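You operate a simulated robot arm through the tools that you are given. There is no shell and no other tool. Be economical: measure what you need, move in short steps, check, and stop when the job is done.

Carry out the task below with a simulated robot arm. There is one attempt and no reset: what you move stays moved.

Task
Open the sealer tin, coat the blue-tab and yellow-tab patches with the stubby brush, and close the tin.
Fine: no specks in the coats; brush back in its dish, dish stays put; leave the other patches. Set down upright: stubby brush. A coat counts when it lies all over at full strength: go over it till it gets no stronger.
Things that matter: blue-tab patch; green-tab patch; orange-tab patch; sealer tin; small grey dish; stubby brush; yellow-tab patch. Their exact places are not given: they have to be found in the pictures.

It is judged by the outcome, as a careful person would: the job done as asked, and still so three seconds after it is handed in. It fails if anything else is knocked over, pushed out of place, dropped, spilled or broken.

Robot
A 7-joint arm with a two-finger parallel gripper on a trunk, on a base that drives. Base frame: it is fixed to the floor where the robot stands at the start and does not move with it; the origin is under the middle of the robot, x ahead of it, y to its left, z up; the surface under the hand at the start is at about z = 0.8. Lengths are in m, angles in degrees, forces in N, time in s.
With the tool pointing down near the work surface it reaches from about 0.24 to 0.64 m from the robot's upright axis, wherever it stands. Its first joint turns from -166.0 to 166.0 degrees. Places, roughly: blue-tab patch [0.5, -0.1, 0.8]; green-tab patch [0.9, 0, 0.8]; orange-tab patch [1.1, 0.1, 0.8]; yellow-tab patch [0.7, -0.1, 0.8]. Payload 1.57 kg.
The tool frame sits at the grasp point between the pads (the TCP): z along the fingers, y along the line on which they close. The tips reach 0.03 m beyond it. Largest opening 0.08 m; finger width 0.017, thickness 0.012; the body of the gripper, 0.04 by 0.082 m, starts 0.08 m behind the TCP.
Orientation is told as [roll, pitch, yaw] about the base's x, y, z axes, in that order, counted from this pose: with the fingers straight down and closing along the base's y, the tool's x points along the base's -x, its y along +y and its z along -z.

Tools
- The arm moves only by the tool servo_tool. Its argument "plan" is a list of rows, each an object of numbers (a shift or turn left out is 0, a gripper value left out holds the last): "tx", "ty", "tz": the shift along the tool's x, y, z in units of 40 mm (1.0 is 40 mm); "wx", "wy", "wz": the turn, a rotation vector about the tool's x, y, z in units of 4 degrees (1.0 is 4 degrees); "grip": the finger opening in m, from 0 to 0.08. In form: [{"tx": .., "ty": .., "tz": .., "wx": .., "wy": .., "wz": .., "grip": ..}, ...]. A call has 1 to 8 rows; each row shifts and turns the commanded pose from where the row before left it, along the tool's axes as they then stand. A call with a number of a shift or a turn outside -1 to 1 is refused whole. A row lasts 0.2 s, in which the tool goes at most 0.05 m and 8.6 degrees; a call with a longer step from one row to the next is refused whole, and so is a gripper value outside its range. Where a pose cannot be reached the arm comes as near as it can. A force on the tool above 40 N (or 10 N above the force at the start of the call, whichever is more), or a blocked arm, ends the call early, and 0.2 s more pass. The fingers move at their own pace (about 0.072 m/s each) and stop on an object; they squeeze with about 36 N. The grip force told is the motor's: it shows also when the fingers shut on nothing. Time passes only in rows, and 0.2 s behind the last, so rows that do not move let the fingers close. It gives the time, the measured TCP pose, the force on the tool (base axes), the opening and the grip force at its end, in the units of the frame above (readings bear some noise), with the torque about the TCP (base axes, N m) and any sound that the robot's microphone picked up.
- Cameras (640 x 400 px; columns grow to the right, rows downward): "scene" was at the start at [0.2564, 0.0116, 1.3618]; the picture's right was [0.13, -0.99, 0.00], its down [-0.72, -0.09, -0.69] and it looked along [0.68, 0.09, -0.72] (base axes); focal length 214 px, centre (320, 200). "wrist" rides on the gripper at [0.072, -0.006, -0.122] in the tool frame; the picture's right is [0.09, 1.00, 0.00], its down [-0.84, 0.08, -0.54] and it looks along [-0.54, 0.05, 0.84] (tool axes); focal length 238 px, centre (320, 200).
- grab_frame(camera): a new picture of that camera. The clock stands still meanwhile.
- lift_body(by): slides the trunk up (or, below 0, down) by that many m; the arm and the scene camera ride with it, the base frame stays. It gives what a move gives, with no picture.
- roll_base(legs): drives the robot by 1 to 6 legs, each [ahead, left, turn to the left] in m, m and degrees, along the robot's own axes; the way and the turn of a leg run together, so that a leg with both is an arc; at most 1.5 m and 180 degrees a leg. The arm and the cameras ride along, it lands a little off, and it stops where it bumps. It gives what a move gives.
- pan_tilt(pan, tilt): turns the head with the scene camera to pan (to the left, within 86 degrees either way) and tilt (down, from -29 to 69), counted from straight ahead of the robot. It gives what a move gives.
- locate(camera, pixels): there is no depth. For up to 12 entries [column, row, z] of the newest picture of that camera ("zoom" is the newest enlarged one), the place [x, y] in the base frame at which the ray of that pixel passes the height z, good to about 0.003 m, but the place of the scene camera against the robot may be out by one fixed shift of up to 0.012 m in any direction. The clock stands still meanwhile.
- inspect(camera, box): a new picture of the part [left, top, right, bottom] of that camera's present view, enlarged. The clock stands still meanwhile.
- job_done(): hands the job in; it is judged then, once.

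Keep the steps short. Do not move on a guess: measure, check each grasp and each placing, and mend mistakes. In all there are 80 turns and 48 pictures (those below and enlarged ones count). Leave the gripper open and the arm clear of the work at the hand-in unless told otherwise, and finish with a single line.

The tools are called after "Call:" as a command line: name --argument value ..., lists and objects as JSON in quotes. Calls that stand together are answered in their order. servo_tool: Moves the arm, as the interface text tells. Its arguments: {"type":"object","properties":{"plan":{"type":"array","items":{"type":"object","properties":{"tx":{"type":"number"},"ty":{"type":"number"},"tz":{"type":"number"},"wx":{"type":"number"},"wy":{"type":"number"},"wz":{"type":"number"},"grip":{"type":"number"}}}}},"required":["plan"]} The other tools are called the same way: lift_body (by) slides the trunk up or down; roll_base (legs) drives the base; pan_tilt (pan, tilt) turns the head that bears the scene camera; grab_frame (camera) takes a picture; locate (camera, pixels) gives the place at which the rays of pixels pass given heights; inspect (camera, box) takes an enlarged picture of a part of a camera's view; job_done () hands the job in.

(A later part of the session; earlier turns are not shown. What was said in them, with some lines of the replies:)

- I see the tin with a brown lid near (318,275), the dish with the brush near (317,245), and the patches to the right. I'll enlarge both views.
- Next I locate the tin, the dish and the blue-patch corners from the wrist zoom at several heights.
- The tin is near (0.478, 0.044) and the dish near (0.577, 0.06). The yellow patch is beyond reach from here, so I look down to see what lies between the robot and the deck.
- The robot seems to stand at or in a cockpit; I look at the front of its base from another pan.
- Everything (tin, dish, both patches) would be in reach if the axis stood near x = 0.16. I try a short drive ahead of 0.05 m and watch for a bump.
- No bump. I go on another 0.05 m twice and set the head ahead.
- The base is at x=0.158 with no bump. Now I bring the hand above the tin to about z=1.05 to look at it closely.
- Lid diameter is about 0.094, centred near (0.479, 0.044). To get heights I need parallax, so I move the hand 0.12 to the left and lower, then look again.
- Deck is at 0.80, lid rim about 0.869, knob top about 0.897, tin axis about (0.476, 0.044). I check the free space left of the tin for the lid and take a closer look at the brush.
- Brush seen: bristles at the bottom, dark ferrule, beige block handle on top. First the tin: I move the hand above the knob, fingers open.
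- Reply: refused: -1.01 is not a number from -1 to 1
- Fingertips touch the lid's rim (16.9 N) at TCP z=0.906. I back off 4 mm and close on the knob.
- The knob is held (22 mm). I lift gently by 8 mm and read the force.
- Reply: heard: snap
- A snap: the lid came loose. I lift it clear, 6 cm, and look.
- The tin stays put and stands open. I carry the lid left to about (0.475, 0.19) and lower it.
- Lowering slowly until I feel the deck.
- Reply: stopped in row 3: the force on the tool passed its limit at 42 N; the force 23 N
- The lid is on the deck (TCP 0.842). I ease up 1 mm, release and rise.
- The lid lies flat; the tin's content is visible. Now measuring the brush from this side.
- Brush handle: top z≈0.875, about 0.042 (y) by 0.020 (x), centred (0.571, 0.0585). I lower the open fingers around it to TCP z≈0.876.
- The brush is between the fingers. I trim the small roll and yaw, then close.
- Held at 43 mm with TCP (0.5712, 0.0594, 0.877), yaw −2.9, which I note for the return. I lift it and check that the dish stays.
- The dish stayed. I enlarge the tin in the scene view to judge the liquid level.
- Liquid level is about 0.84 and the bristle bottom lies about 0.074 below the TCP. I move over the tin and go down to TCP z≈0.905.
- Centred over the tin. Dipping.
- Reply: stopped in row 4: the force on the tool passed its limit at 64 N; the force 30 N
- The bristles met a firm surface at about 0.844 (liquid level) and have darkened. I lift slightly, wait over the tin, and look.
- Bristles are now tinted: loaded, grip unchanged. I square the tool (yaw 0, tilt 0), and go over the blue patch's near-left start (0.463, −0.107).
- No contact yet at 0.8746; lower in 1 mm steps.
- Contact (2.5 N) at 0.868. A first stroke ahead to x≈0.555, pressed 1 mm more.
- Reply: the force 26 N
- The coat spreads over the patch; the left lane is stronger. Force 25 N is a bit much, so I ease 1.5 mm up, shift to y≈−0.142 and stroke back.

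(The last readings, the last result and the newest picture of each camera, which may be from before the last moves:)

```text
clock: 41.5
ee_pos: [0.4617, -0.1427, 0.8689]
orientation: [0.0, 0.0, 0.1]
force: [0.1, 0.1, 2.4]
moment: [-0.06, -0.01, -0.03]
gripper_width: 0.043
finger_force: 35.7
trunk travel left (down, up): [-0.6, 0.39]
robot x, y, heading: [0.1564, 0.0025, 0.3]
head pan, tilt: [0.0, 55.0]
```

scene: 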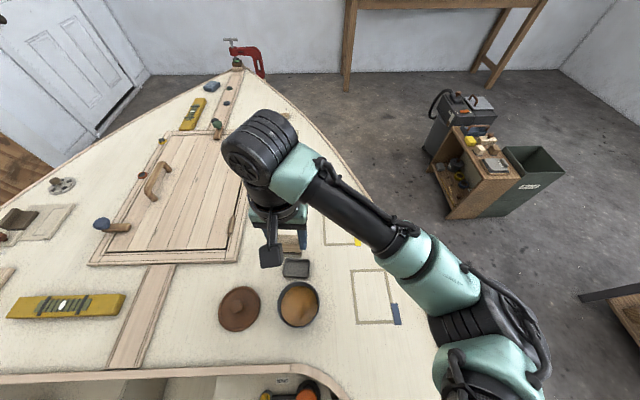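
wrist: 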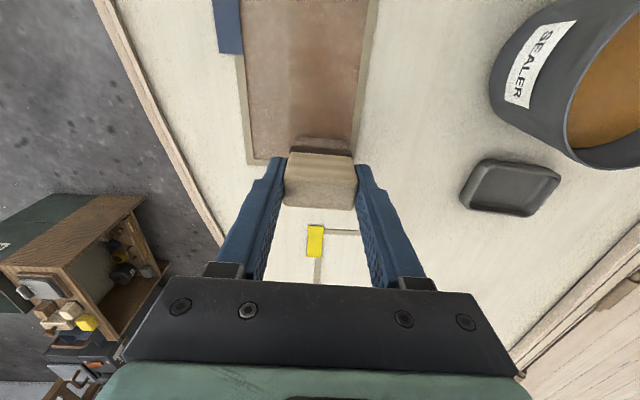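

Light contact kept. Forward through the middle lane (y≈−0.125) with a slight press, then back on the left lane.

Call:
servo_tool --plan '[{"tz": 0.015, "tx": -0.46}, {"tx": -0.46}, {"tx": -0.46}, {"tx": -0.46}, {"tx": -0.46}, {"ty": 0.45, "tx": 0.1}, {"tx": 0.5}, {"tx": 0.6}]'

Call:
servo_tool --plan '[{"tx": 0.6}, {"tx": 0.5}, {"ty": 0.42}, {"tx": -0.5}, {"tx": -0.5}, {"tx": -0.5}, {"tx": -0.4}, {"tx": -0.4}]'

Call:
servo_tool --plan '[{"tz": -1}, {"tz": -1, "tx": 0.6}, {"tx": 1}, {}]'

Call:
grab_frame --camera "wrist"

```text
clock: 43.3
ee_pos: [0.5068, -0.1237, 0.8683]
orientation: [0.0, -0.1, 0.1]
force: [3.0, 0.3, 11.3]
moment: [-0.13, -0.38, 0.04]
gripper_width: 0.0431
finger_force: 36.5
trunk travel left (down, up): [-0.6, 0.39]
robot x, y, heading: [0.1571, -0.0011, -0.3]
head pan, tilt: [0.0, 55.0]
```

```text
clock: 45.1
ee_pos: [0.5527, -0.1079, 0.8695]
orientation: [0.0, 0.0, -0.1]
force: [-3.4, 0.9, 6.4]
moment: [-0.02, 0.09, 0.01]
gripper_width: 0.043
finger_force: 36.0
trunk travel left (down, up): [-0.6, 0.39]
robot x, y, heading: [0.1574, 0.0008, 0.0]
head pan, tilt: [0.0, 55.0]
```

```text
clock: 46.1
ee_pos: [0.4905, -0.1057, 0.9483]
orientation: [0.1, 0.1, -0.1]
force: [-0.3, 0.1, -1.1]
moment: [-0.01, 0.03, -0.01]
gripper_width: 0.0432
finger_force: 35.9
trunk travel left (down, up): [-0.6, 0.39]
robot x, y, heading: [0.1623, 0.003, 0.2]
head pan, tilt: [0.0, 55.0]
```

```text
15 pictures are left
```

wrist: 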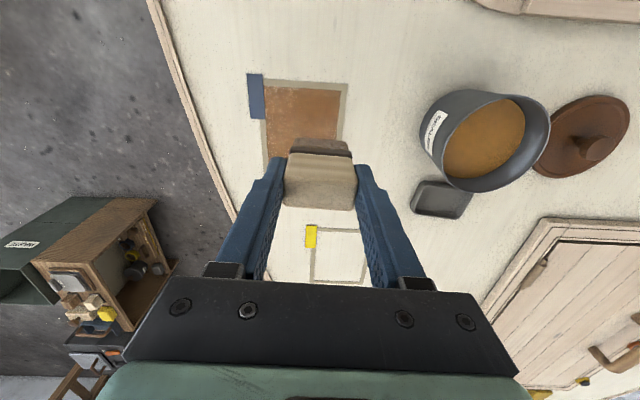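

Call:
inspect --camera "wrist" --box '[240, 60, 370, 160]'

```text
4.00 times, centred on (305, 110) of wrist
```

zoom: 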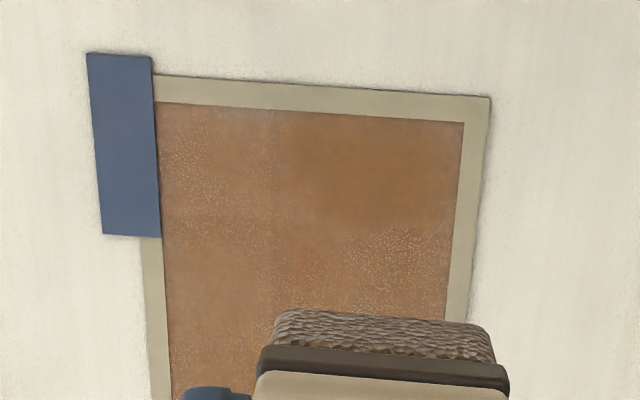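

The coat is smooth and dark only in part; the rest is thinner, and the bristles look dry again. I go back to the tin and reload.

Call:
servo_tool --plan '[{"tz": -0.5}, {"tx": 0.08, "ty": 0.95}, {"tx": 0.08, "ty": 0.95}, {"tx": 0.08, "ty": 0.95}, {"tx": 0.08, "ty": 0.92}, {"tz": 0.6}, {"tz": 0.4}, {}]'

```text
clock: 47.9
ee_pos: [0.4781, 0.0439, 0.9275]
orientation: [0.1, -0.1, 0.0]
force: [-0.3, -0.5, -0.9]
moment: [0.03, 0.01, 0.0]
gripper_width: 0.043
finger_force: 36.2
trunk travel left (down, up): [-0.6, 0.39]
robot x, y, heading: [0.1597, -0.0011, -0.1]
head pan, tilt: [0.0, 55.0]
```

Call:
servo_tool --plan '[{"tz": 0.15}, {"tz": 0.1}, {"tz": 0.1}, {}]'

```text
clock: 48.8
ee_pos: [0.4775, 0.0427, 0.9187]
orientation: [0.1, -0.6, -0.1]
force: [-7.1, -0.6, 28.4]
moment: [-0.34, 0.52, -0.01]
gripper_width: 0.043
finger_force: 36.2
trunk travel left (down, up): [-0.6, 0.39]
robot x, y, heading: [0.158, -0.0022, -0.1]
head pan, tilt: [0.0, 55.0]
stopped in row 4: the force on the tool passed its limit at 45 N (the readings are from after the stop); the commanded pose is now the measured one
```

Contact at the same level as before. I lift and let it settle over the tin, then return to the blue patch's far-left corner lane.

Call:
servo_tool --plan '[{"tz": -0.1, "wy": 0.15}, {}, {"tz": -0.6}, {"tz": -0.5}, {}, {}, {}]'

Call:
inspect --camera "wrist" --box '[240, 60, 400, 180]'

```text
clock: 50.4
ee_pos: [0.4798, 0.0425, 0.965]
orientation: [0.2, 0.3, -0.1]
force: [-0.4, 0.1, -0.3]
moment: [-0.01, 0.03, -0.01]
gripper_width: 0.0428
finger_force: 35.9
trunk travel left (down, up): [-0.6, 0.39]
robot x, y, heading: [0.1583, -0.0, -0.1]
head pan, tilt: [0.0, 55.0]
```

```text
3.33 times, centred on (320, 120) of wrist
```

zoom: 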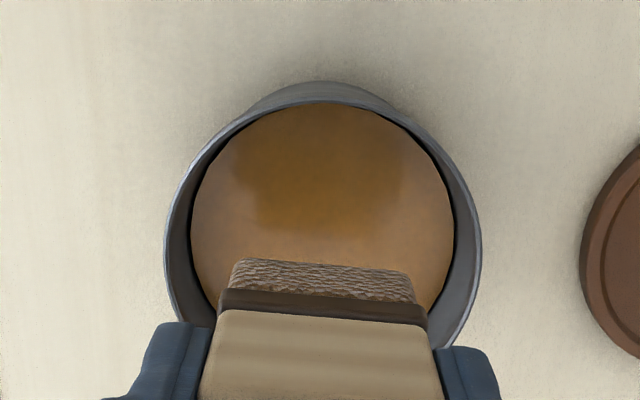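

Loaded. Now to the far-right corner of blue (0.553, −0.143), since the far and right zones are thinnest.

Call:
servo_tool --plan '[{"ty": -0.928, "wy": -0.07}, {"tx": -0.45, "ty": -0.928}, {"tx": -0.45, "ty": -0.928}, {"tx": -0.45, "ty": -0.928}, {"tx": -0.45, "ty": -0.928}, {"tz": 1}, {"tz": 1}, {}]'

Call:
servo_tool --plan '[{"tz": 0.2}, {"tz": 0.15}, {}]'

```text
clock: 52.2
ee_pos: [0.5521, -0.1415, 0.8831]
orientation: [0.2, -0.1, -0.1]
force: [0.4, 0.7, -1.2]
moment: [0.0, -0.01, -0.01]
gripper_width: 0.0429
finger_force: 36.3
trunk travel left (down, up): [-0.6, 0.39]
robot x, y, heading: [0.1561, -0.003, -0.1]
head pan, tilt: [0.0, 55.0]
```

```text
clock: 53.0
ee_pos: [0.5512, -0.1414, 0.8697]
orientation: [0.2, -0.1, -0.2]
force: [-0.8, 0.3, -0.6]
moment: [0.03, 0.02, 0.01]
gripper_width: 0.043
finger_force: 36.1
trunk travel left (down, up): [-0.6, 0.39]
robot x, y, heading: [0.1569, -0.0016, -0.1]
head pan, tilt: [0.0, 55.0]
```

Call:
servo_tool --plan '[{"tz": 0.045}, {"tx": 0.45}, {"tx": 0.45}, {"tx": 0.45}, {"tx": 0.45}, {"tx": 0.45}, {"ty": 0.82}, {"tx": -0.45}]'

Call:
servo_tool --plan '[{"tx": -0.45}, {"tx": -0.45}, {"tx": -0.45}, {"tx": -0.45}, {"ty": -0.41}, {"tx": 0.6}, {"tx": 0.6}, {"tx": 0.6}]'

Call:
servo_tool --plan '[{"tx": 0.4, "ty": -0.41}, {"tx": -0.45}, {"tx": -0.45}, {"tx": -0.45}, {"tx": -0.45}, {"tx": -0.4}, {"tz": -1}, {"tz": -1, "tx": 1}]'

Call:
servo_tool --plan '[{"ty": 1, "tx": 0.5, "tz": -0.4}, {"ty": 1}, {}]'

Call:
inspect --camera "wrist" --box '[130, 70, 290, 170]'

```text
clock: 54.8
ee_pos: [0.4771, -0.1088, 0.869]
orientation: [0.2, 0.0, 0.0]
force: [-3.7, 0.2, 6.2]
moment: [-0.05, 0.11, -0.08]
gripper_width: 0.0428
finger_force: 36.2
trunk travel left (down, up): [-0.6, 0.39]
robot x, y, heading: [0.1591, -0.0013, 0.1]
head pan, tilt: [0.0, 55.0]
```

```text
clock: 56.6
ee_pos: [0.4785, -0.1238, 0.8681]
orientation: [0.2, -0.2, -0.1]
force: [3.9, -1.1, 13.2]
moment: [-0.28, -0.33, 0.05]
gripper_width: 0.0432
finger_force: 35.5
trunk travel left (down, up): [-0.6, 0.39]
robot x, y, heading: [0.1586, -0.0045, 0.2]
head pan, tilt: [0.0, 55.0]
```

```text
refused: row 8 steps farther than a row can; nothing moved
```

```text
clock: 57.4
ee_pos: [0.4596, -0.0444, 0.8841]
orientation: [0.1, -0.1, -0.1]
force: [0.4, 0.2, -1.4]
moment: [0.0, 0.0, 0.01]
gripper_width: 0.0428
finger_force: 35.7
trunk travel left (down, up): [-0.6, 0.39]
robot x, y, heading: [0.1619, 0.0006, -0.1]
head pan, tilt: [0.0, 55.0]
```

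```text
4.00 times, centred on (210, 120) of wrist
```

zoom: 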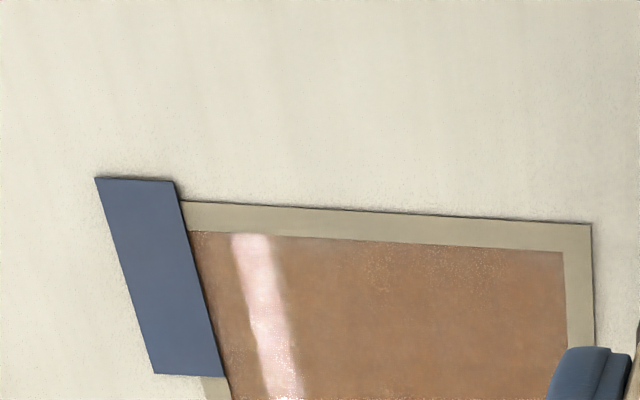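

One call was refused for too long a row, and the next moved the brush low toward the tin (about 1 cm clear). I raise straight up, then view the whole patch.

Call:
servo_tool --plan '[{"tz": -1}, {"tz": -1}, {"tx": 0.4}, {}]'

Call:
inspect --camera "wrist" --box '[130, 80, 330, 230]'

```text
clock: 58.4
ee_pos: [0.444, -0.0453, 0.9649]
orientation: [0.2, -0.2, -0.1]
force: [0.0, 0.1, -0.9]
moment: [0.0, 0.0, -0.02]
gripper_width: 0.0432
finger_force: 35.8
trunk travel left (down, up): [-0.6, 0.39]
robot x, y, heading: [0.1599, -0.0005, -0.0]
head pan, tilt: [0.0, 55.0]
```

```text
2.67 times, centred on (230, 155) of wrist
```

zoom: 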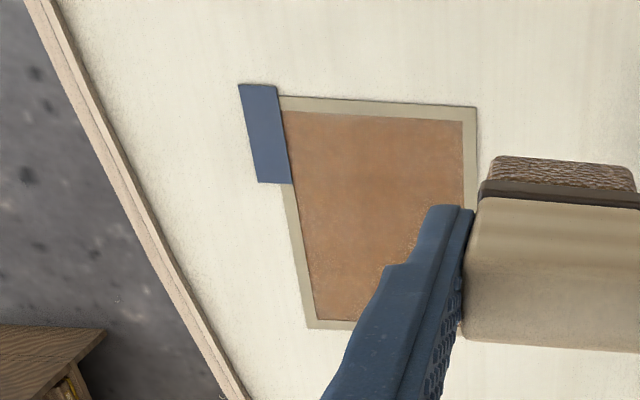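

The coat looks far more even; the deck and tape are clean. One more load to bring it to full strength, edges included. Back to the tin.

Call:
servo_tool --plan '[{"tx": -0.42, "ty": 0.75}, {"tx": -0.43, "ty": 0.75}, {"ty": 0.74}, {"tz": 0.6}, {"tz": 0.4}, {"tz": 0.1}, {"tz": 0.06}, {}]'

```text
clock: 60.2
ee_pos: [0.4771, 0.0443, 0.919]
orientation: [0.2, -0.1, -0.1]
force: [0.4, -0.4, 10.6]
moment: [-0.25, -0.09, 0.02]
gripper_width: 0.0427
finger_force: 35.9
trunk travel left (down, up): [-0.6, 0.39]
robot x, y, heading: [0.1562, -0.0046, 0.1]
head pan, tilt: [0.0, 55.0]
```

Touching the liquid (10.6 N). Lift, drain, then go to the near-right corner of blue (0.458, −0.146).

Call:
servo_tool --plan '[{}, {"tz": -0.5}, {"tz": -0.7}, {}, {}, {}]'

Call:
servo_tool --plan '[{"tx": 0.1, "ty": -0.95}, {"tx": 0.1, "ty": -0.95}, {"tx": 0.1, "ty": -0.95}, {"tx": 0.1, "ty": -0.95}, {"tx": 0.09, "ty": -0.95}, {"tz": 1}, {"tz": 1}, {}]'

```text
clock: 61.6
ee_pos: [0.4763, 0.0445, 0.9644]
orientation: [0.2, -0.1, 0.0]
force: [0.5, 0.8, -0.5]
moment: [0.01, 0.01, 0.08]
gripper_width: 0.0431
finger_force: 36.1
trunk travel left (down, up): [-0.6, 0.39]
robot x, y, heading: [0.1589, -0.001, -0.2]
head pan, tilt: [0.0, 55.0]
```

```text
clock: 63.4
ee_pos: [0.46, -0.1464, 0.8851]
orientation: [0.2, -0.2, 0.0]
force: [0.1, -0.2, 0.0]
moment: [0.06, -0.02, 0.02]
gripper_width: 0.0431
finger_force: 36.4
trunk travel left (down, up): [-0.6, 0.39]
robot x, y, heading: [0.1632, 0.0006, 0.2]
head pan, tilt: [0.0, 55.0]
```

Call:
servo_tool --plan '[{"tz": 0.35}, {"tz": 0.09}, {"tx": -0.5}, {"tx": -0.5}, {"tx": -0.5}, {"tx": -0.5}, {"tx": -0.45}, {"ty": 0.5}]'

Call:
servo_tool --plan '[{"tx": 0.5}, {"tx": 0.5}, {"tx": 0.5}, {"tx": 0.5}, {"tx": 0.48}, {"ty": 0.5}, {"tx": -0.5}, {"tx": -0.5}]'

Call:
servo_tool --plan '[{"tx": -0.5}, {"tx": -0.5}, {"tx": -0.48}, {"ty": -0.5}, {"ty": -0.5}, {"tx": 0.6}, {"tx": 0.6}, {"tx": 0.6}]'

```text
clock: 65.2
ee_pos: [0.5561, -0.1272, 0.8687]
orientation: [0.1, -0.2, -0.1]
force: [1.3, -5.2, 13.8]
moment: [-0.27, -0.1, -0.02]
gripper_width: 0.0432
finger_force: 36.5
trunk travel left (down, up): [-0.6, 0.39]
robot x, y, heading: [0.1617, 0.0024, -0.2]
head pan, tilt: [0.0, 55.0]
```

```text
clock: 67.0
ee_pos: [0.4963, -0.1045, 0.8691]
orientation: [0.2, 0.0, 0.0]
force: [-4.0, 0.1, 8.7]
moment: [-0.08, 0.16, -0.02]
gripper_width: 0.0429
finger_force: 36.3
trunk travel left (down, up): [-0.6, 0.39]
robot x, y, heading: [0.1557, 0.0002, -0.3]
head pan, tilt: [0.0, 55.0]
```

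```text
clock: 68.8
ee_pos: [0.4824, -0.1459, 0.8685]
orientation: [0.3, -0.1, -0.1]
force: [1.3, 0.5, 7.9]
moment: [-0.11, -0.18, 0.04]
gripper_width: 0.043
finger_force: 35.9
trunk travel left (down, up): [-0.6, 0.39]
robot x, y, heading: [0.1617, 0.0002, 0.0]
head pan, tilt: [0.0, 55.0]
```

Finishing the near edge across, then lifting and moving away to view it.

Call:
servo_tool --plan '[{"tx": 0.58}, {"ty": 0.5}, {"ty": 0.5}, {"tz": -1}, {"tz": -1}, {"tz": -0.5}, {"ty": 0.8, "tx": 0.3}, {"ty": 0.8}]'

Call:
inspect --camera "wrist" --box '[130, 80, 330, 230]'

```text
clock: 70.6
ee_pos: [0.4478, -0.0414, 0.9679]
orientation: [0.3, 0.0, -0.1]
force: [0.6, 0.1, -0.7]
moment: [-0.01, 0.03, -0.01]
gripper_width: 0.043
finger_force: 35.8
trunk travel left (down, up): [-0.6, 0.39]
robot x, y, heading: [0.1607, -0.0024, 0.2]
head pan, tilt: [0.0, 55.0]
```

```text
2.67 times, centred on (230, 155) of wrist
```

zoom: 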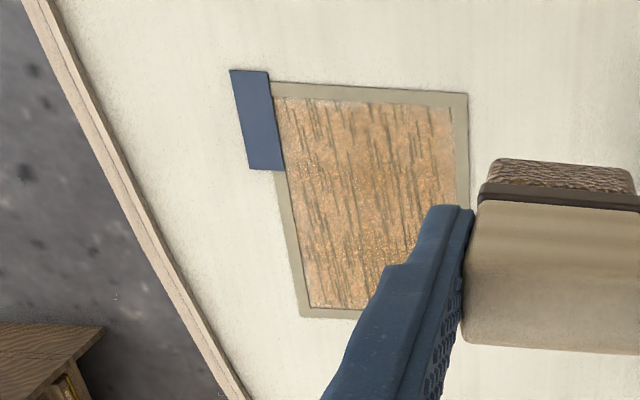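

The surface now shows dark streaks. I zoom in to understand them before doing anything else.

Call:
inspect --camera "wrist" --box '[200, 100, 310, 210]'

Call:
inspect --camera "scene" --box '[260, 110, 420, 340]'

```text
3.64 times, centred on (255, 155) of wrist
```

zoom: 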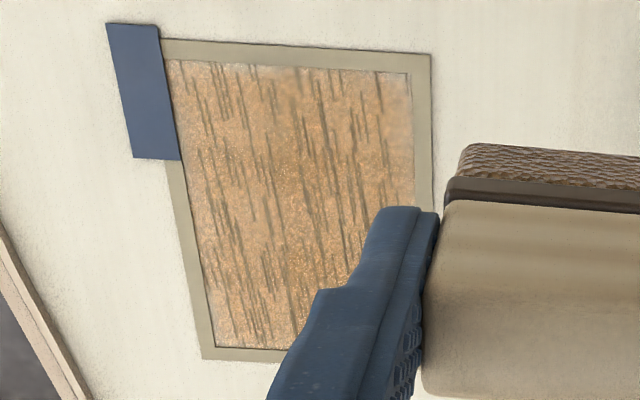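

```text
1.74 times, centred on (340, 225) of scene
```

zoom: 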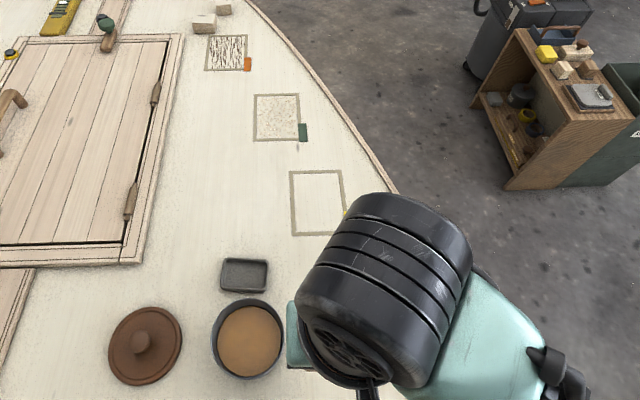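

The sample green patch looks speckled and the orange one streaked, so I need to know what these marks are. One high zoom on the blue coat.

Call:
inspect --camera "wrist" --box '[225, 125, 273, 155]'

```text
13.33 times, centred on (249, 140) of wrist
```

zoom: 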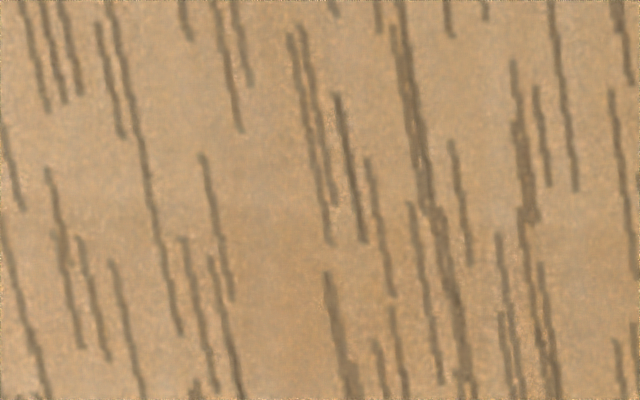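

The marks are brush-drag streaks along the stroke. I'll load again, see how the blue evolves meanwhile, and coat the yellow patch with fewer, wetter strokes.

Call:
servo_tool --plan '[{"tx": -0.37, "ty": 0.72}, {"tx": -0.37, "ty": 0.71}, {"ty": 0.71}, {"tz": 0.7}, {"tz": 0.38}, {"tz": 0.1}, {"tz": 0.06}, {}]'

```text
clock: 72.4
ee_pos: [0.4796, 0.0432, 0.9191]
orientation: [0.2, -0.2, -0.2]
force: [0.8, 0.7, -1.3]
moment: [-0.02, -0.02, 0.01]
gripper_width: 0.043
finger_force: 35.7
trunk travel left (down, up): [-0.6, 0.39]
robot x, y, heading: [0.1583, -0.0011, 0.1]
head pan, tilt: [0.0, 55.0]
```

Call:
servo_tool --plan '[{"tz": 0.06}, {"tz": 0.04}, {}, {}]'

```text
clock: 73.1
ee_pos: [0.4782, 0.0444, 0.9178]
orientation: [0.4, -0.5, 0.2]
force: [-4.7, 0.0, 24.8]
moment: [-0.36, 0.42, 0.0]
gripper_width: 0.043
finger_force: 36.2
trunk travel left (down, up): [-0.6, 0.39]
robot x, y, heading: [0.1591, 0.001, -0.2]
head pan, tilt: [0.0, 55.0]
stopped in row 3: the force on the tool passed its limit at 42 N (the readings are from after the stop); the commanded pose is now the measured one
```

Call:
servo_tool --plan '[{"tz": -0.2, "wy": 0.12, "wx": 0.06}, {"tz": -0.5}, {"tz": -0.5}, {}, {}, {}]'

Call:
servo_tool --plan '[{"tx": -0.5, "ty": -0.7}, {"tx": -0.96, "ty": -0.3}, {"tx": -0.96, "ty": -0.32}, {"tx": -0.96, "ty": -0.32}, {"tx": -0.96, "ty": -0.32}, {"tz": 1}, {"tz": 0.8}, {}]'

Call:
grab_frame --camera "wrist"

```text
clock: 74.5
ee_pos: [0.4794, 0.0431, 0.9658]
orientation: [0.1, 0.0, 0.0]
force: [0.8, -0.5, -0.6]
moment: [0.01, 0.03, 0.02]
gripper_width: 0.0429
finger_force: 36.1
trunk travel left (down, up): [-0.6, 0.39]
robot x, y, heading: [0.162, 0.0028, -0.1]
head pan, tilt: [0.0, 55.0]
```

```text
clock: 76.3
ee_pos: [0.652, -0.0349, 0.8934]
orientation: [0.1, 0.0, -0.1]
force: [-0.5, 1.1, 0.0]
moment: [-0.02, -0.01, -0.03]
gripper_width: 0.0431
finger_force: 36.0
trunk travel left (down, up): [-0.6, 0.39]
robot x, y, heading: [0.1589, -0.0007, 0.0]
head pan, tilt: [0.0, 55.0]
```

```text
6 pictures are left
```

wrist: 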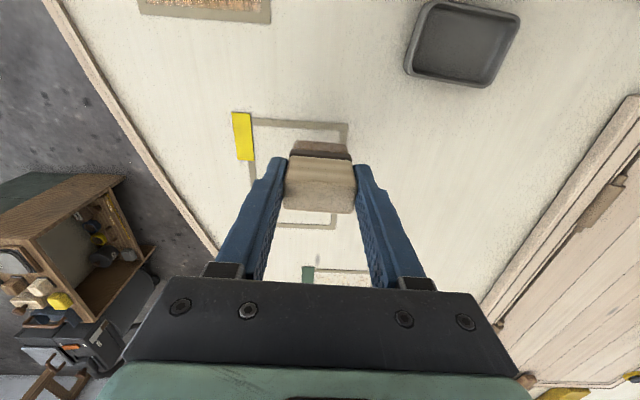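

Call:
locate --camera "wrist" --pixels '[[253, 122, 0.8], [346, 128, 0.8], [334, 226, 0.8], [276, 225, 0.8], [250, 170, 0.8]]'

```text
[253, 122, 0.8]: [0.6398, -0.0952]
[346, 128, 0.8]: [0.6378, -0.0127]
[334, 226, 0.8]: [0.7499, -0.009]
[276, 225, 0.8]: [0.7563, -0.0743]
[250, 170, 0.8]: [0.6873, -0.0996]
```

Yellow interior: x 0.644–0.748, y −0.094…−0.015. Three strokes with the fresh load: left ahead, right back, middle ahead.

Call:
servo_tool --plan '[{"tx": 0.06, "tz": 0.55}, {"tz": 0.1}, {"tx": -0.5}, {"tx": -0.5}, {"tx": -0.5}, {"tx": -0.5}, {"tx": -0.42}, {"ty": -1}]'

Call:
servo_tool --plan '[{"tx": 0.5}, {"tx": 0.5}, {"tx": 0.5}, {"tx": 0.5}, {"tx": 0.46}, {"ty": 0.5}, {"tx": -0.5}, {"tx": -0.5}]'

Call:
servo_tool --plan '[{"tx": -0.5}, {"tx": -0.5}, {"tx": -0.45}, {"tz": -1}, {"tz": -1}, {"tz": -0.5, "tx": 0.5}, {"tx": 0.8, "ty": 0.4}, {"tx": 0.8, "ty": 0.4}]'

Call:
grab_frame --camera "scene"

```text
clock: 78.1
ee_pos: [0.7479, -0.0733, 0.8667]
orientation: [0.1, -0.3, 0.1]
force: [2.5, 4.7, 13.0]
moment: [0.07, -0.12, 0.01]
gripper_width: 0.0432
finger_force: 36.4
trunk travel left (down, up): [-0.6, 0.39]
robot x, y, heading: [0.1573, 0.0009, 0.0]
head pan, tilt: [0.0, 55.0]
```

```text
clock: 79.9
ee_pos: [0.6872, -0.0538, 0.8687]
orientation: [0.1, 0.0, -0.1]
force: [-8.2, 0.5, 21.0]
moment: [-0.09, 0.5, -0.03]
gripper_width: 0.0428
finger_force: 36.5
trunk travel left (down, up): [-0.6, 0.39]
robot x, y, heading: [0.1595, 0.0012, 0.0]
head pan, tilt: [0.0, 55.0]
```

```text
clock: 81.7
ee_pos: [0.6621, -0.0225, 0.9666]
orientation: [0.1, 0.1, -0.1]
force: [0.6, -0.3, -0.9]
moment: [0.01, 0.04, 0.01]
gripper_width: 0.0431
finger_force: 36.4
trunk travel left (down, up): [-0.6, 0.39]
robot x, y, heading: [0.1579, 0.0011, -0.2]
head pan, tilt: [0.0, 55.0]
```

```text
5 pictures are left
```

scene: 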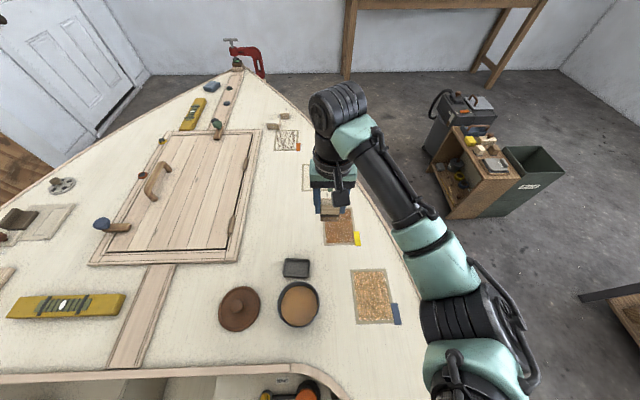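

Call:
inspect --camera "scene" --box '[310, 200, 410, 330]'

```text
3.08 times, centred on (360, 265) of scene
```

zoom: 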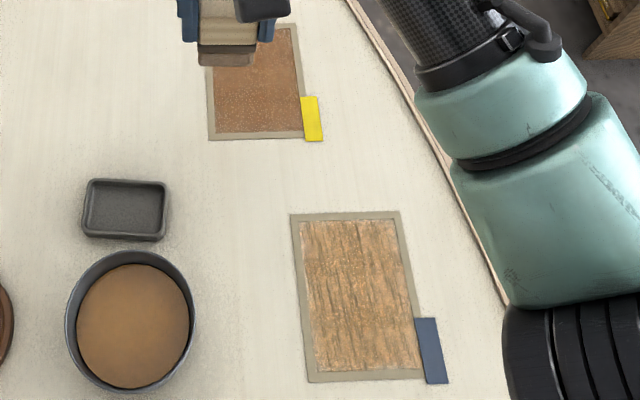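

Yellow is brown with faint dots where the brush ran drier; blue's streaks came after my lightest dip (10 N), so that load was likely too dry. I reload firmly and give yellow two wet strokes only.

Call:
servo_tool --plan '[{"tx": 0.92, "ty": 0.33}, {"tx": 0.92, "ty": 0.33}, {"tx": 0.92, "ty": 0.33}, {"tx": 0.92, "ty": 0.33}, {"tx": 0.92, "ty": 0.33}, {"tz": 0.6}, {"tz": 0.3}, {}]'

Call:
servo_tool --plan '[{"tz": 0.2}, {"tz": 0.1}, {"tz": 0.1}, {"tz": 0.05}, {}, {}]'

Call:
servo_tool --plan '[{"tz": -0.5}, {"tz": -0.7}, {}, {}]'

Call:
servo_tool --plan '[{"tx": -0.5, "ty": -0.9}, {"tx": -0.92, "ty": -0.37}, {"tx": -0.92, "ty": -0.37}, {"tx": -0.92, "ty": -0.37}, {"tx": -0.92, "ty": -0.37}, {"ty": -0.55}, {"tz": 1}, {"tz": 0.8}]'

```text
clock: 83.5
ee_pos: [0.4797, 0.0424, 0.9297]
orientation: [0.2, 0.0, 0.0]
force: [0.0, 0.2, -0.2]
moment: [0.01, 0.02, 0.01]
gripper_width: 0.0431
finger_force: 35.7
trunk travel left (down, up): [-0.6, 0.39]
robot x, y, heading: [0.1584, 0.0027, -0.2]
head pan, tilt: [0.0, 55.0]
```

```text
clock: 84.4
ee_pos: [0.4793, 0.0426, 0.9185]
orientation: [0.3, -0.6, 0.0]
force: [-6.8, 0.0, 27.8]
moment: [-0.32, 0.55, -0.05]
gripper_width: 0.0431
finger_force: 36.4
trunk travel left (down, up): [-0.6, 0.39]
robot x, y, heading: [0.1594, 0.0039, 0.2]
head pan, tilt: [0.0, 55.0]
stopped in row 4: the force on the tool passed its limit at 44 N (the readings are from after the stop); the commanded pose is now the measured one
```

```text
clock: 85.4
ee_pos: [0.4805, 0.0421, 0.9645]
orientation: [0.2, -0.5, -0.1]
force: [-0.1, 0.5, -1.1]
moment: [0.02, -0.03, 0.03]
gripper_width: 0.0428
finger_force: 35.9
trunk travel left (down, up): [-0.6, 0.39]
robot x, y, heading: [0.1591, -0.002, -0.0]
head pan, tilt: [0.0, 55.0]
```

```text
clock: 87.2
ee_pos: [0.6484, -0.0754, 0.8923]
orientation: [0.2, -0.6, 0.0]
force: [1.1, 0.3, -0.5]
moment: [0.0, -0.01, -0.01]
gripper_width: 0.0429
finger_force: 36.1
trunk travel left (down, up): [-0.6, 0.39]
robot x, y, heading: [0.159, 0.0013, 0.1]
head pan, tilt: [0.0, 55.0]
```

Call:
servo_tool --plan '[{"wy": 0.14, "wx": 0.05}, {"tz": 0.5}, {"tz": 0.11}, {"tx": -0.5}, {"tx": -0.5}, {"tx": -0.5}, {"tx": -0.5}, {"tx": -0.45}]'

Call:
servo_tool --plan '[{"ty": 0.98}, {"tx": 0.5}, {"tx": 0.5}, {"tx": 0.5}, {"tx": 0.5}, {"tx": 0.45}, {"tz": -1}, {"tz": -1}]'

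Call:
servo_tool --plan '[{"tz": -0.5}, {"tx": 0.845, "ty": 0.39}, {"tx": 0.845, "ty": 0.39}, {"tx": 0.845, "ty": 0.39}, {"tx": 0.845, "ty": 0.39}, {"tx": 0.845, "ty": 0.39}, {"tz": 0.6}, {"tz": 0.3}]'

Call:
inspect --camera "scene" --box '[310, 200, 410, 330]'

```text
clock: 89.0
ee_pos: [0.7465, -0.0744, 0.869]
orientation: [-0.1, 0.1, 0.1]
force: [-0.3, 0.3, -1.4]
moment: [0.03, 0.02, -0.03]
gripper_width: 0.043
finger_force: 35.5
trunk travel left (down, up): [-0.6, 0.39]
robot x, y, heading: [0.1618, 0.0005, 0.0]
head pan, tilt: [0.0, 55.0]
```

```text
clock: 90.8
ee_pos: [0.6457, -0.0367, 0.9499]
orientation: [0.1, 0.2, -0.2]
force: [-0.2, -0.6, -0.1]
moment: [-0.02, 0.03, -0.02]
gripper_width: 0.0432
finger_force: 36.1
trunk travel left (down, up): [-0.6, 0.39]
robot x, y, heading: [0.1586, 0.0015, -0.2]
head pan, tilt: [0.0, 55.0]
```

```text
clock: 92.6
ee_pos: [0.4772, 0.0426, 0.9344]
orientation: [0.1, 0.2, -0.1]
force: [-0.1, -0.2, -0.8]
moment: [0.01, -0.01, -0.01]
gripper_width: 0.0433
finger_force: 36.2
trunk travel left (down, up): [-0.6, 0.39]
robot x, y, heading: [0.1562, 0.0028, -0.2]
head pan, tilt: [0.0, 55.0]
```

```text
3.08 times, centred on (360, 265) of scene
```

zoom: 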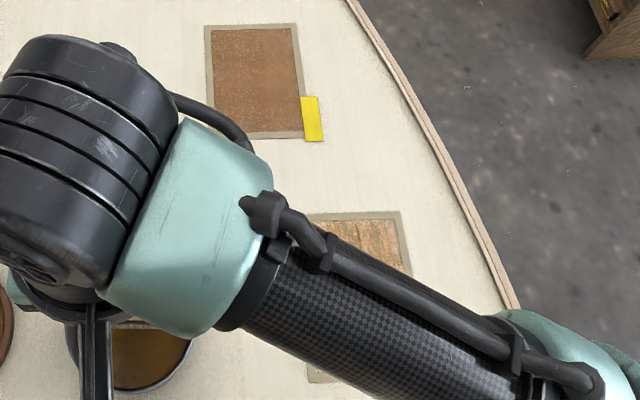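

Yellow is close to uniform, with faint dots at right where contact was very light. Now a firm dip and wet strokes on blue.

Call:
servo_tool --plan '[{"tz": 0.25}, {"tz": 0.12}, {"tz": 0.08}, {"tz": 0.05}, {}, {}]'

Call:
servo_tool --plan '[{"tz": -0.5, "wy": 0.1}, {"tz": -0.7}, {}, {}]'

Call:
servo_tool --plan '[{"tx": 0.1, "ty": -0.95}, {"tx": 0.1, "ty": -0.95}, {"tx": 0.1, "ty": -0.95}, {"tx": 0.1, "ty": -0.95}, {"tx": 0.08, "ty": -0.9}, {"tz": 1}, {"tz": 0.9}, {}]'

```text
clock: 93.6
ee_pos: [0.4781, 0.042, 0.919]
orientation: [0.2, -0.5, 0.0]
force: [-5.1, -1.0, 26.0]
moment: [-0.24, 0.46, -0.01]
gripper_width: 0.043
finger_force: 35.6
trunk travel left (down, up): [-0.6, 0.39]
robot x, y, heading: [0.1581, -0.0018, -0.0]
head pan, tilt: [0.0, 55.0]
stopped in row 4: the force on the tool passed its limit at 45 N (the readings are from after the stop); the commanded pose is now the measured one
```

```text
clock: 94.6
ee_pos: [0.479, 0.0424, 0.9653]
orientation: [0.2, 0.1, -0.1]
force: [0.1, -0.3, -1.5]
moment: [-0.02, -0.01, -0.03]
gripper_width: 0.0431
finger_force: 35.8
trunk travel left (down, up): [-0.6, 0.39]
robot x, y, heading: [0.161, 0.0037, 0.1]
head pan, tilt: [0.0, 55.0]
```

```text
clock: 96.4
ee_pos: [0.4591, -0.1434, 0.8873]
orientation: [0.1, 0.0, -0.1]
force: [0.4, 0.5, -0.4]
moment: [-0.04, 0.02, -0.01]
gripper_width: 0.0429
finger_force: 35.8
trunk travel left (down, up): [-0.6, 0.39]
robot x, y, heading: [0.1656, 0.0015, -0.0]
head pan, tilt: [0.0, 55.0]
```

Call:
servo_tool --plan '[{"tz": 0.4}, {"tz": 0.1}, {"tx": -0.5}, {"tx": -0.5}, {"tx": -0.5}, {"tx": -0.5}, {"tx": -0.45}, {"ty": 0.95}]'

Call:
servo_tool --plan '[{"tx": 0.5}, {"tx": 0.5}, {"tx": 0.5}, {"tx": 0.5}, {"tx": 0.45}, {"tz": -1}, {"tz": -1}, {"tz": -0.45}]'

Call:
servo_tool --plan '[{"tx": -0.12, "ty": 0.925}, {"tx": -0.12, "ty": 0.925}, {"tx": -0.12, "ty": 0.925}, {"tx": -0.12, "ty": 0.925}, {"tz": 0.6}, {"tz": 0.3}, {}]'

Call:
servo_tool --plan '[{"tz": 0.2}, {"tz": 0.12}, {"tz": 0.1}, {"tz": 0.06}, {}, {}]'

Call:
servo_tool --plan '[{"tz": -0.5, "wy": 0.12}, {"tz": -0.7}, {}, {}]'

Call:
servo_tool --plan '[{"tx": -0.5, "ty": -0.9}, {"tx": -0.92, "ty": -0.37}, {"tx": -0.92, "ty": -0.37}, {"tx": -0.92, "ty": -0.37}, {"tx": -0.92, "ty": -0.37}, {"ty": -0.55}, {"tz": 1}, {"tz": 0.8}]'

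Call:
inspect --camera "scene" --box '[310, 200, 410, 330]'

```text
clock: 98.2
ee_pos: [0.5586, -0.1078, 0.8684]
orientation: [0.0, 0.0, -0.3]
force: [1.6, -5.2, 14.1]
moment: [-0.28, -0.09, -0.02]
gripper_width: 0.0429
finger_force: 35.9
trunk travel left (down, up): [-0.6, 0.39]
robot x, y, heading: [0.1636, -0.0021, 0.1]
head pan, tilt: [0.0, 55.0]
```

```text
clock: 100.0
ee_pos: [0.461, -0.1068, 0.9663]
orientation: [0.2, 0.1, -0.1]
force: [0.1, -0.4, -1.0]
moment: [-0.01, -0.02, -0.03]
gripper_width: 0.043
finger_force: 36.1
trunk travel left (down, up): [-0.6, 0.39]
robot x, y, heading: [0.1556, -0.0001, 0.1]
head pan, tilt: [0.0, 55.0]
```

```text
clock: 101.6
ee_pos: [0.4803, 0.0403, 0.9308]
orientation: [0.2, 0.1, -0.1]
force: [-0.2, -0.9, -1.3]
moment: [-0.02, 0.0, 0.02]
gripper_width: 0.0427
finger_force: 35.8
trunk travel left (down, up): [-0.6, 0.39]
robot x, y, heading: [0.1603, 0.0021, 0.1]
head pan, tilt: [0.0, 55.0]
```

```text
clock: 102.4
ee_pos: [0.4794, 0.0409, 0.9192]
orientation: [0.4, -0.5, 0.1]
force: [-6.8, -1.3, 27.3]
moment: [-0.48, 0.57, -0.05]
gripper_width: 0.043
finger_force: 36.0
trunk travel left (down, up): [-0.6, 0.39]
robot x, y, heading: [0.1596, 0.0006, -0.2]
head pan, tilt: [0.0, 55.0]
stopped in row 4: the force on the tool passed its limit at 46 N (the readings are from after the stop); the commanded pose is now the measured one
```

```text
clock: 103.4
ee_pos: [0.4798, 0.0395, 0.9653]
orientation: [0.3, -0.1, -0.1]
force: [0.4, 0.1, -1.1]
moment: [-0.02, -0.01, 0.01]
gripper_width: 0.0433
finger_force: 35.7
trunk travel left (down, up): [-0.6, 0.39]
robot x, y, heading: [0.1611, 0.0025, -0.1]
head pan, tilt: [0.0, 55.0]
```

```text
clock: 105.2
ee_pos: [0.6473, -0.0758, 0.8911]
orientation: [0.4, 0.0, -0.1]
force: [-0.1, 0.2, -0.2]
moment: [-0.02, 0.04, 0.01]
gripper_width: 0.0431
finger_force: 36.5
trunk travel left (down, up): [-0.6, 0.39]
robot x, y, heading: [0.1629, 0.0012, 0.1]
head pan, tilt: [0.0, 55.0]
```

```text
3.08 times, centred on (360, 265) of scene
```

zoom: 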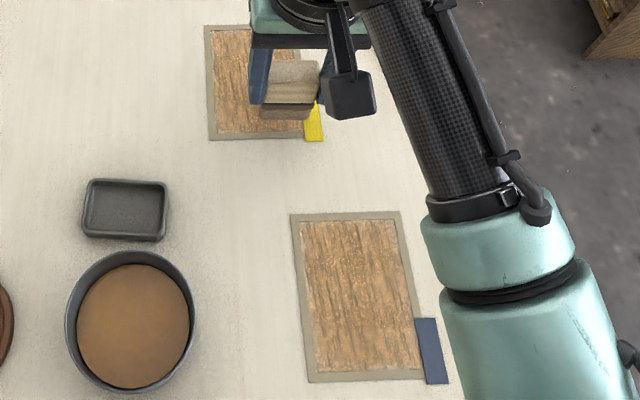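

Yellow turned the same streaked tan as blue with nobody touching it since t=90, and the new wet pass left blue unchanged. So this is the soaked-in full-strength look, not drag marks. One last wet pass on yellow makes its right side sure, then the brush goes above its dish.

Call:
servo_tool --plan '[{"wx": 0.08, "tz": 0.45}, {"tz": 0.14}, {"tx": -0.5}, {"tx": -0.5}, {"tx": -0.5}, {"tx": -0.5}, {"tx": -0.45}, {"ty": 0.98}]'

Call:
servo_tool --plan '[{"tx": 0.5}, {"tx": 0.5}, {"tx": 0.5}, {"tx": 0.5}, {"tx": 0.45}, {"tz": -1}, {"tz": -1}, {"tz": -0.45}]'

Call:
servo_tool --plan '[{"tx": 0.63, "ty": 0.79}, {"tx": 0.63, "ty": 0.79}, {"tx": 0.63, "ty": 0.79}, {"wz": 0.7}, {}]'

```text
clock: 107.0
ee_pos: [0.7449, -0.036, 0.8688]
orientation: [0.1, 0.0, 0.0]
force: [-0.5, 0.7, 0.7]
moment: [0.05, 0.05, 0.03]
gripper_width: 0.0432
finger_force: 36.1
trunk travel left (down, up): [-0.6, 0.39]
robot x, y, heading: [0.1577, -0.0031, 0.1]
head pan, tilt: [0.0, 55.0]
```

```text
clock: 108.8
ee_pos: [0.6475, -0.0383, 0.9652]
orientation: [0.0, 0.1, -0.1]
force: [0.5, -0.4, -0.7]
moment: [0.02, 0.04, -0.01]
gripper_width: 0.043
finger_force: 35.9
trunk travel left (down, up): [-0.6, 0.39]
robot x, y, heading: [0.1558, 0.0023, -0.1]
head pan, tilt: [0.0, 55.0]
```

```text
clock: 110.0
ee_pos: [0.5723, 0.0577, 0.966]
orientation: [0.1, 0.0, -2.9]
force: [0.7, -0.1, -0.9]
moment: [-0.01, 0.01, -0.02]
gripper_width: 0.0431
finger_force: 36.5
trunk travel left (down, up): [-0.6, 0.39]
robot x, y, heading: [0.158, 0.0036, -0.0]
head pan, tilt: [0.0, 55.0]
```

At (0.572, 0.058), over the dish. I lower to just above the expected contact, then in small steps.

Call:
servo_tool --plan '[{"tz": 0.9, "ty": 0.04, "tx": 0.03}, {"tz": 0.9}, {"tz": 0.35}, {}]'

Call:
servo_tool --plan '[{"tz": 0.05}, {"tz": 0.05}, {"tz": 0.04}, {}]'

```text
clock: 111.0
ee_pos: [0.5721, 0.0595, 0.8802]
orientation: [0.0, 0.2, -2.9]
force: [0.2, 0.2, -0.7]
moment: [0.02, 0.06, 0.02]
gripper_width: 0.0428
finger_force: 35.7
trunk travel left (down, up): [-0.6, 0.39]
robot x, y, heading: [0.1585, -0.0007, 0.1]
head pan, tilt: [0.0, 55.0]
```

```text
clock: 112.0
ee_pos: [0.5703, 0.0596, 0.8747]
orientation: [0.0, 0.1, -2.8]
force: [0.2, 0.4, -0.7]
moment: [0.02, 0.02, 0.02]
gripper_width: 0.0429
finger_force: 36.0
trunk travel left (down, up): [-0.6, 0.39]
robot x, y, heading: [0.1579, 0.0031, 0.1]
head pan, tilt: [0.0, 55.0]
```

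Call:
servo_tool --plan '[{"tz": 0.04}, {"tz": 0.03}, {}]'

```text
clock: 112.8
ee_pos: [0.5707, 0.0606, 0.8742]
orientation: [0.1, -0.2, -3.0]
force: [0.4, 1.5, 20.0]
moment: [0.05, -0.07, 0.02]
gripper_width: 0.0428
finger_force: 35.7
trunk travel left (down, up): [-0.6, 0.39]
robot x, y, heading: [0.1604, -0.0009, 0.1]
head pan, tilt: [0.0, 55.0]
```

Standing on the dish floor (20 N). I ease off the pressure, release, and rise straight up.

Call:
servo_tool --plan '[{"tz": -0.04}, {"grip": 0.06}, {"grip": 0.06}, {"grip": 0.06}, {"tz": -0.5}, {"tz": -1}, {"tz": -1}, {"tz": -0.3}]'

Call:
grab_frame --camera "wrist"

```text
clock: 114.6
ee_pos: [0.5699, 0.0579, 0.9873]
orientation: [0.1, 0.1, -2.9]
force: [-0.9, 0.3, 0.3]
moment: [0.03, 0.01, 0.0]
gripper_width: 0.0602
finger_force: 0.0
trunk travel left (down, up): [-0.6, 0.39]
robot x, y, heading: [0.1609, 0.003, 0.0]
head pan, tilt: [0.0, 55.0]
```

```text
1 pictures are left
```

wrist: 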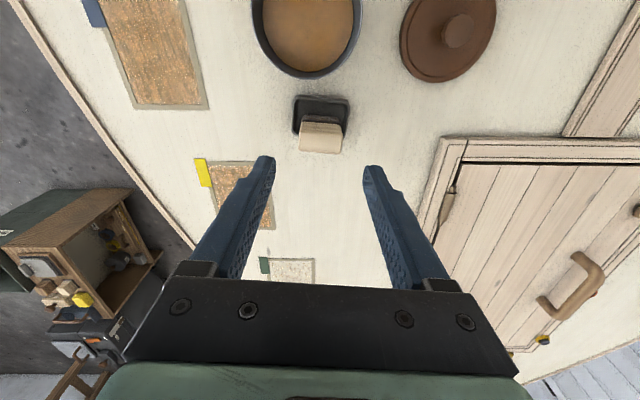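

The brush stands upright in its dish. I check the tin and lid positions from this picture while moving above the lid's knob.

Call:
locate --camera "wrist" --pixels '[[457, 32, 0.828], [251, 20, 0.867], [363, 10, 0.867], [307, 77, 0.867], [292, 112, 0.81], [349, 113, 0.81]]'

Call:
servo_tool --plan '[{"wz": -0.7}, {"tx": 0.6, "ty": 0.83}, {"tx": 0.6, "ty": 0.83}, {"tx": 0.6, "ty": 0.83}, {"tx": 0.58, "ty": 0.83}, {"tz": 0.8}, {"tz": 0.8}, {}]'

```text
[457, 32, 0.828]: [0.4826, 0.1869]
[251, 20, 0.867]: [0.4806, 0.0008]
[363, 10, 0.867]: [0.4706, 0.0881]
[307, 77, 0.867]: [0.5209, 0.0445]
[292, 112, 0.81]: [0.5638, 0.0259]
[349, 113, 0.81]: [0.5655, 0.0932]
```

```text
clock: 116.4
ee_pos: [0.4774, 0.1907, 0.9223]
orientation: [0.0, 0.0, -0.1]
force: [1.0, 0.0, -0.7]
moment: [0.0, -0.01, 0.0]
gripper_width: 0.06
finger_force: 0.0
trunk travel left (down, up): [-0.6, 0.39]
robot x, y, heading: [0.1603, 0.0032, -0.1]
head pan, tilt: [0.0, 55.0]
```

Lid knob is under the hand; tin axis still about (0.477, 0.0445). I go down to TCP 0.844, close, and lift the lid.

Call:
servo_tool --plan '[{"tz": 0.9, "tx": 0.04}, {"tz": 0.7}, {"tz": 0.33}, {}, {"grip": 0}, {"grip": 0}, {"grip": 0}, {"grip": 0}]'

Call:
servo_tool --plan '[{"tz": -0.5}, {"tz": -1}, {"tz": -1}, {"tz": -0.85}, {}]'

```text
clock: 118.2
ee_pos: [0.4754, 0.1917, 0.8438]
orientation: [0.0, 0.1, -0.2]
force: [-0.2, 0.1, 0.0]
moment: [0.0, -0.01, 0.0]
gripper_width: 0.0219
finger_force: 34.1
trunk travel left (down, up): [-0.6, 0.39]
robot x, y, heading: [0.162, -0.0001, 0.2]
head pan, tilt: [0.0, 55.0]
```

```text
clock: 119.4
ee_pos: [0.4747, 0.1922, 0.9798]
orientation: [0.0, 0.0, -0.1]
force: [-0.4, -0.8, -0.2]
moment: [-0.04, -0.01, 0.02]
gripper_width: 0.0217
finger_force: 34.1
trunk travel left (down, up): [-0.6, 0.39]
robot x, y, heading: [0.1584, -0.0001, 0.0]
head pan, tilt: [0.0, 55.0]
```

The lid is held. Over the tin, then down to just above seating.

Call:
servo_tool --plan '[{"ty": -0.92, "tx": -0.02}, {"ty": -0.92}, {"ty": -0.92}, {"ty": -0.93}, {"tz": 0.8}, {"tz": 0.55}, {}]'

```text
clock: 121.0
ee_pos: [0.4746, 0.0453, 0.9258]
orientation: [0.0, 0.0, 0.0]
force: [0.2, 0.1, -0.8]
moment: [-0.03, 0.0, 0.01]
gripper_width: 0.022
finger_force: 35.0
trunk travel left (down, up): [-0.6, 0.39]
robot x, y, heading: [0.1615, -0.0014, -0.2]
head pan, tilt: [0.0, 55.0]
```

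Call:
servo_tool --plan '[{"tx": -0.03, "ty": -0.02}, {"tz": 0.15}, {"tz": 0.12}, {"tz": 0.08}, {"tz": 0.05}, {}]'

```text
clock: 122.2
ee_pos: [0.477, 0.0435, 0.9101]
orientation: [0.1, -0.7, -0.1]
force: [-2.4, 0.6, 17.2]
moment: [0.01, 0.34, -0.01]
gripper_width: 0.0221
finger_force: 34.7
trunk travel left (down, up): [-0.6, 0.39]
robot x, y, heading: [0.1556, -0.0016, -0.2]
head pan, tilt: [0.0, 55.0]
stopped in row 6: the force on the tool passed its limit at 41 N (the readings are from after the stop); the commanded pose is now the measured one
```

At seating height (0.910) but no snap yet. I press further.

Call:
servo_tool --plan '[{"tz": 0.05, "wy": 0.17}, {"tz": 0.05}, {"tz": 0.05}, {}]'

```text
clock: 122.7
ee_pos: [0.479, 0.0429, 0.9104]
orientation: [0.3, -0.4, -0.2]
force: [-4.9, -0.5, 21.3]
moment: [-0.05, 0.04, 0.0]
gripper_width: 0.0221
finger_force: 35.3
trunk travel left (down, up): [-0.6, 0.39]
robot x, y, heading: [0.1559, -0.0023, 0.0]
head pan, tilt: [0.0, 55.0]
stopped in row 2: the force on the tool passed its limit at 43 N (the readings are from after the stop); the commanded pose is now the measured one
5 turns are left
```

I realign slightly and press with a firmer, quicker push, twice.

Call:
servo_tool --plan '[{"tz": -0.04, "tx": 0.05, "wy": 0.1, "wx": 0.06}, {}, {"tz": 0.35}, {}]'

Call:
servo_tool --plan '[{"tz": 0.4}, {}]'

Call:
inspect --camera "wrist" --box '[220, 60, 420, 220]'

```text
clock: 123.5
ee_pos: [0.4779, 0.0433, 0.9101]
orientation: [0.2, -0.3, -0.2]
force: [-3.8, -0.8, 16.9]
moment: [0.06, 0.07, -0.04]
gripper_width: 0.0218
finger_force: 34.7
trunk travel left (down, up): [-0.6, 0.39]
robot x, y, heading: [0.1588, -0.0018, -0.0]
head pan, tilt: [0.0, 55.0]
stopped in row 3: the force on the tool passed its limit at 53 N (the readings are from after the stop); the commanded pose is now the measured one
```

```text
clock: 123.7
ee_pos: [0.4779, 0.0428, 0.9099]
orientation: [0.4, -0.7, -0.1]
force: [-4.5, -1.6, 20.4]
moment: [0.04, 0.19, -0.09]
gripper_width: 0.0219
finger_force: 35.2
trunk travel left (down, up): [-0.6, 0.39]
robot x, y, heading: [0.1583, -0.0001, -0.0]
head pan, tilt: [0.0, 55.0]
stopped in row 1: the force on the tool passed its limit at 57 N (the readings are from after the stop); the commanded pose is now the measured one
```

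```text
2.50 times, centred on (320, 140) of wrist
4 turns are left
```

zoom: 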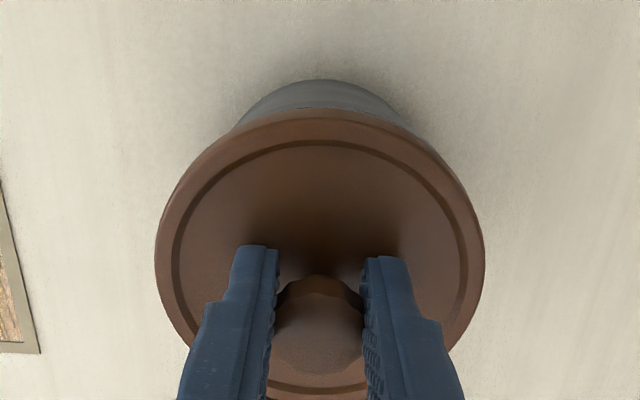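

The lid sits level and centred. I release, then press with the opened fingertips on both sides of the rim: before opening, this touched at TCP 0.906.

Call:
servo_tool --plan '[{"tz": -0.03, "wy": 0.17, "wx": 0.1}, {"grip": 0.08}, {"grip": 0.08}, {"grip": 0.08}, {}]'

Call:
servo_tool --plan '[{"tz": 0.1}, {"tz": 0.06}, {"tz": 0.06}, {}]'

```text
clock: 124.9
ee_pos: [0.4787, 0.0427, 0.9102]
orientation: [-0.1, 0.0, 0.0]
force: [2.3, -3.2, 12.4]
moment: [0.17, 0.05, -0.03]
gripper_width: 0.0734
finger_force: 0.1
trunk travel left (down, up): [-0.6, 0.39]
robot x, y, heading: [0.1586, 0.0016, 0.1]
head pan, tilt: [0.0, 55.0]
```

```text
clock: 125.4
ee_pos: [0.4794, 0.0434, 0.909]
orientation: [0.0, -0.4, 0.1]
force: [-4.7, -2.1, 26.9]
moment: [-0.08, 0.33, 0.03]
gripper_width: 0.0742
finger_force: 0.0
trunk travel left (down, up): [-0.6, 0.39]
robot x, y, heading: [0.1616, 0.001, -0.1]
head pan, tilt: [0.0, 55.0]
stopped in row 2: the force on the tool passed its limit at 44 N (the readings are from after the stop); the commanded pose is now the measured one
3 turns are left
```

Contact is about 3 mm higher than before opening, so the lid is not fully snapped. I'll push on the knob top with closed fingers, first with the arm, then with a small trunk drop for a steadier force.

Call:
servo_tool --plan '[{"tz": -0.4, "wy": 0.1}, {"tz": -0.8, "tx": 0.04}, {"grip": 0}, {"grip": 0}, {"grip": 0}, {"grip": 0}, {}]'

Call:
servo_tool --plan '[{"tz": 0.5}, {"tz": 0.15}, {"tz": 0.3}, {}]'

Call:
lift_body --by -0.008

Call:
servo_tool --plan '[{"tz": 0.6}, {}]'

```text
clock: 127.0
ee_pos: [0.4784, 0.0438, 0.9553]
orientation: [0.0, 0.1, -0.1]
force: [-0.5, 0.7, 0.4]
moment: [-0.02, -0.02, 0.01]
gripper_width: 0.0
finger_force: 21.4
trunk travel left (down, up): [-0.6, 0.39]
robot x, y, heading: [0.1574, -0.0056, 0.1]
head pan, tilt: [0.0, 55.0]
```

```text
clock: 127.7
ee_pos: [0.476, 0.0438, 0.9329]
orientation: [0.2, -0.1, 0.3]
force: [-8.6, -0.3, 17.8]
moment: [-0.02, 0.33, -0.04]
gripper_width: 0.0
finger_force: 21.3
trunk travel left (down, up): [-0.6, 0.39]
robot x, y, heading: [0.1594, 0.0016, 0.1]
head pan, tilt: [0.0, 55.0]
heard: snap
stopped in row 3: the force on the tool passed its limit at 46 N (the readings are from after the stop); the commanded pose is now the measured one
```

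```text
clock: 128.0
ee_pos: [0.4744, 0.0441, 0.9301]
orientation: [0.1, 0.0, 0.6]
force: [-10.9, -1.9, 22.1]
moment: [-0.06, 0.36, -0.07]
gripper_width: 0.0
finger_force: 21.4
trunk travel left (down, up): [-0.598, 0.392]
robot x, y, heading: [0.156, 0.0011, 0.1]
head pan, tilt: [0.0, 55.0]
stopped: the force on the tool passed its limit at 49 N (the readings are from after the stop); the commanded pose is now the measured one
```

```text
clock: 128.3
ee_pos: [0.474, 0.045, 0.9298]
orientation: [0.3, -0.3, 0.6]
force: [-7.4, -2.1, 27.2]
moment: [-0.07, 0.26, -0.2]
gripper_width: 0.0
finger_force: 21.4
trunk travel left (down, up): [-0.598, 0.392]
robot x, y, heading: [0.1592, -0.0012, -0.1]
head pan, tilt: [0.0, 55.0]
stopped in row 1: the force on the tool passed its limit at 76 N (the readings are from after the stop); the commanded pose is now the measured one
2 turns are left
```

The lid snapped shut. I rise straight up and open the gripper, clear of everything.

Call:
servo_tool --plan '[{"tz": -0.5}, {"tz": -1}, {"tz": -1, "grip": 0.08}, {"tz": -1, "grip": 0.08}, {"tz": -1, "grip": 0.08}, {"grip": 0.08}, {}]'

```text
clock: 129.9
ee_pos: [0.4748, 0.044, 1.1085]
orientation: [0.3, -0.2, 0.5]
force: [-0.2, 0.4, 0.0]
moment: [0.01, 0.02, -0.01]
gripper_width: 0.0802
finger_force: 0.0
trunk travel left (down, up): [-0.598, 0.392]
robot x, y, heading: [0.1589, 0.0004, -0.0]
head pan, tilt: [0.0, 55.0]
1 turns are left
```

Call:
job_done

```text
The job is handed in.
```

Job handed in: blue and yellow patches coated, brush upright in its dish and tin snapped shut, but both coats show dark streaks I took for the finished look and could not rule out as a flaw.
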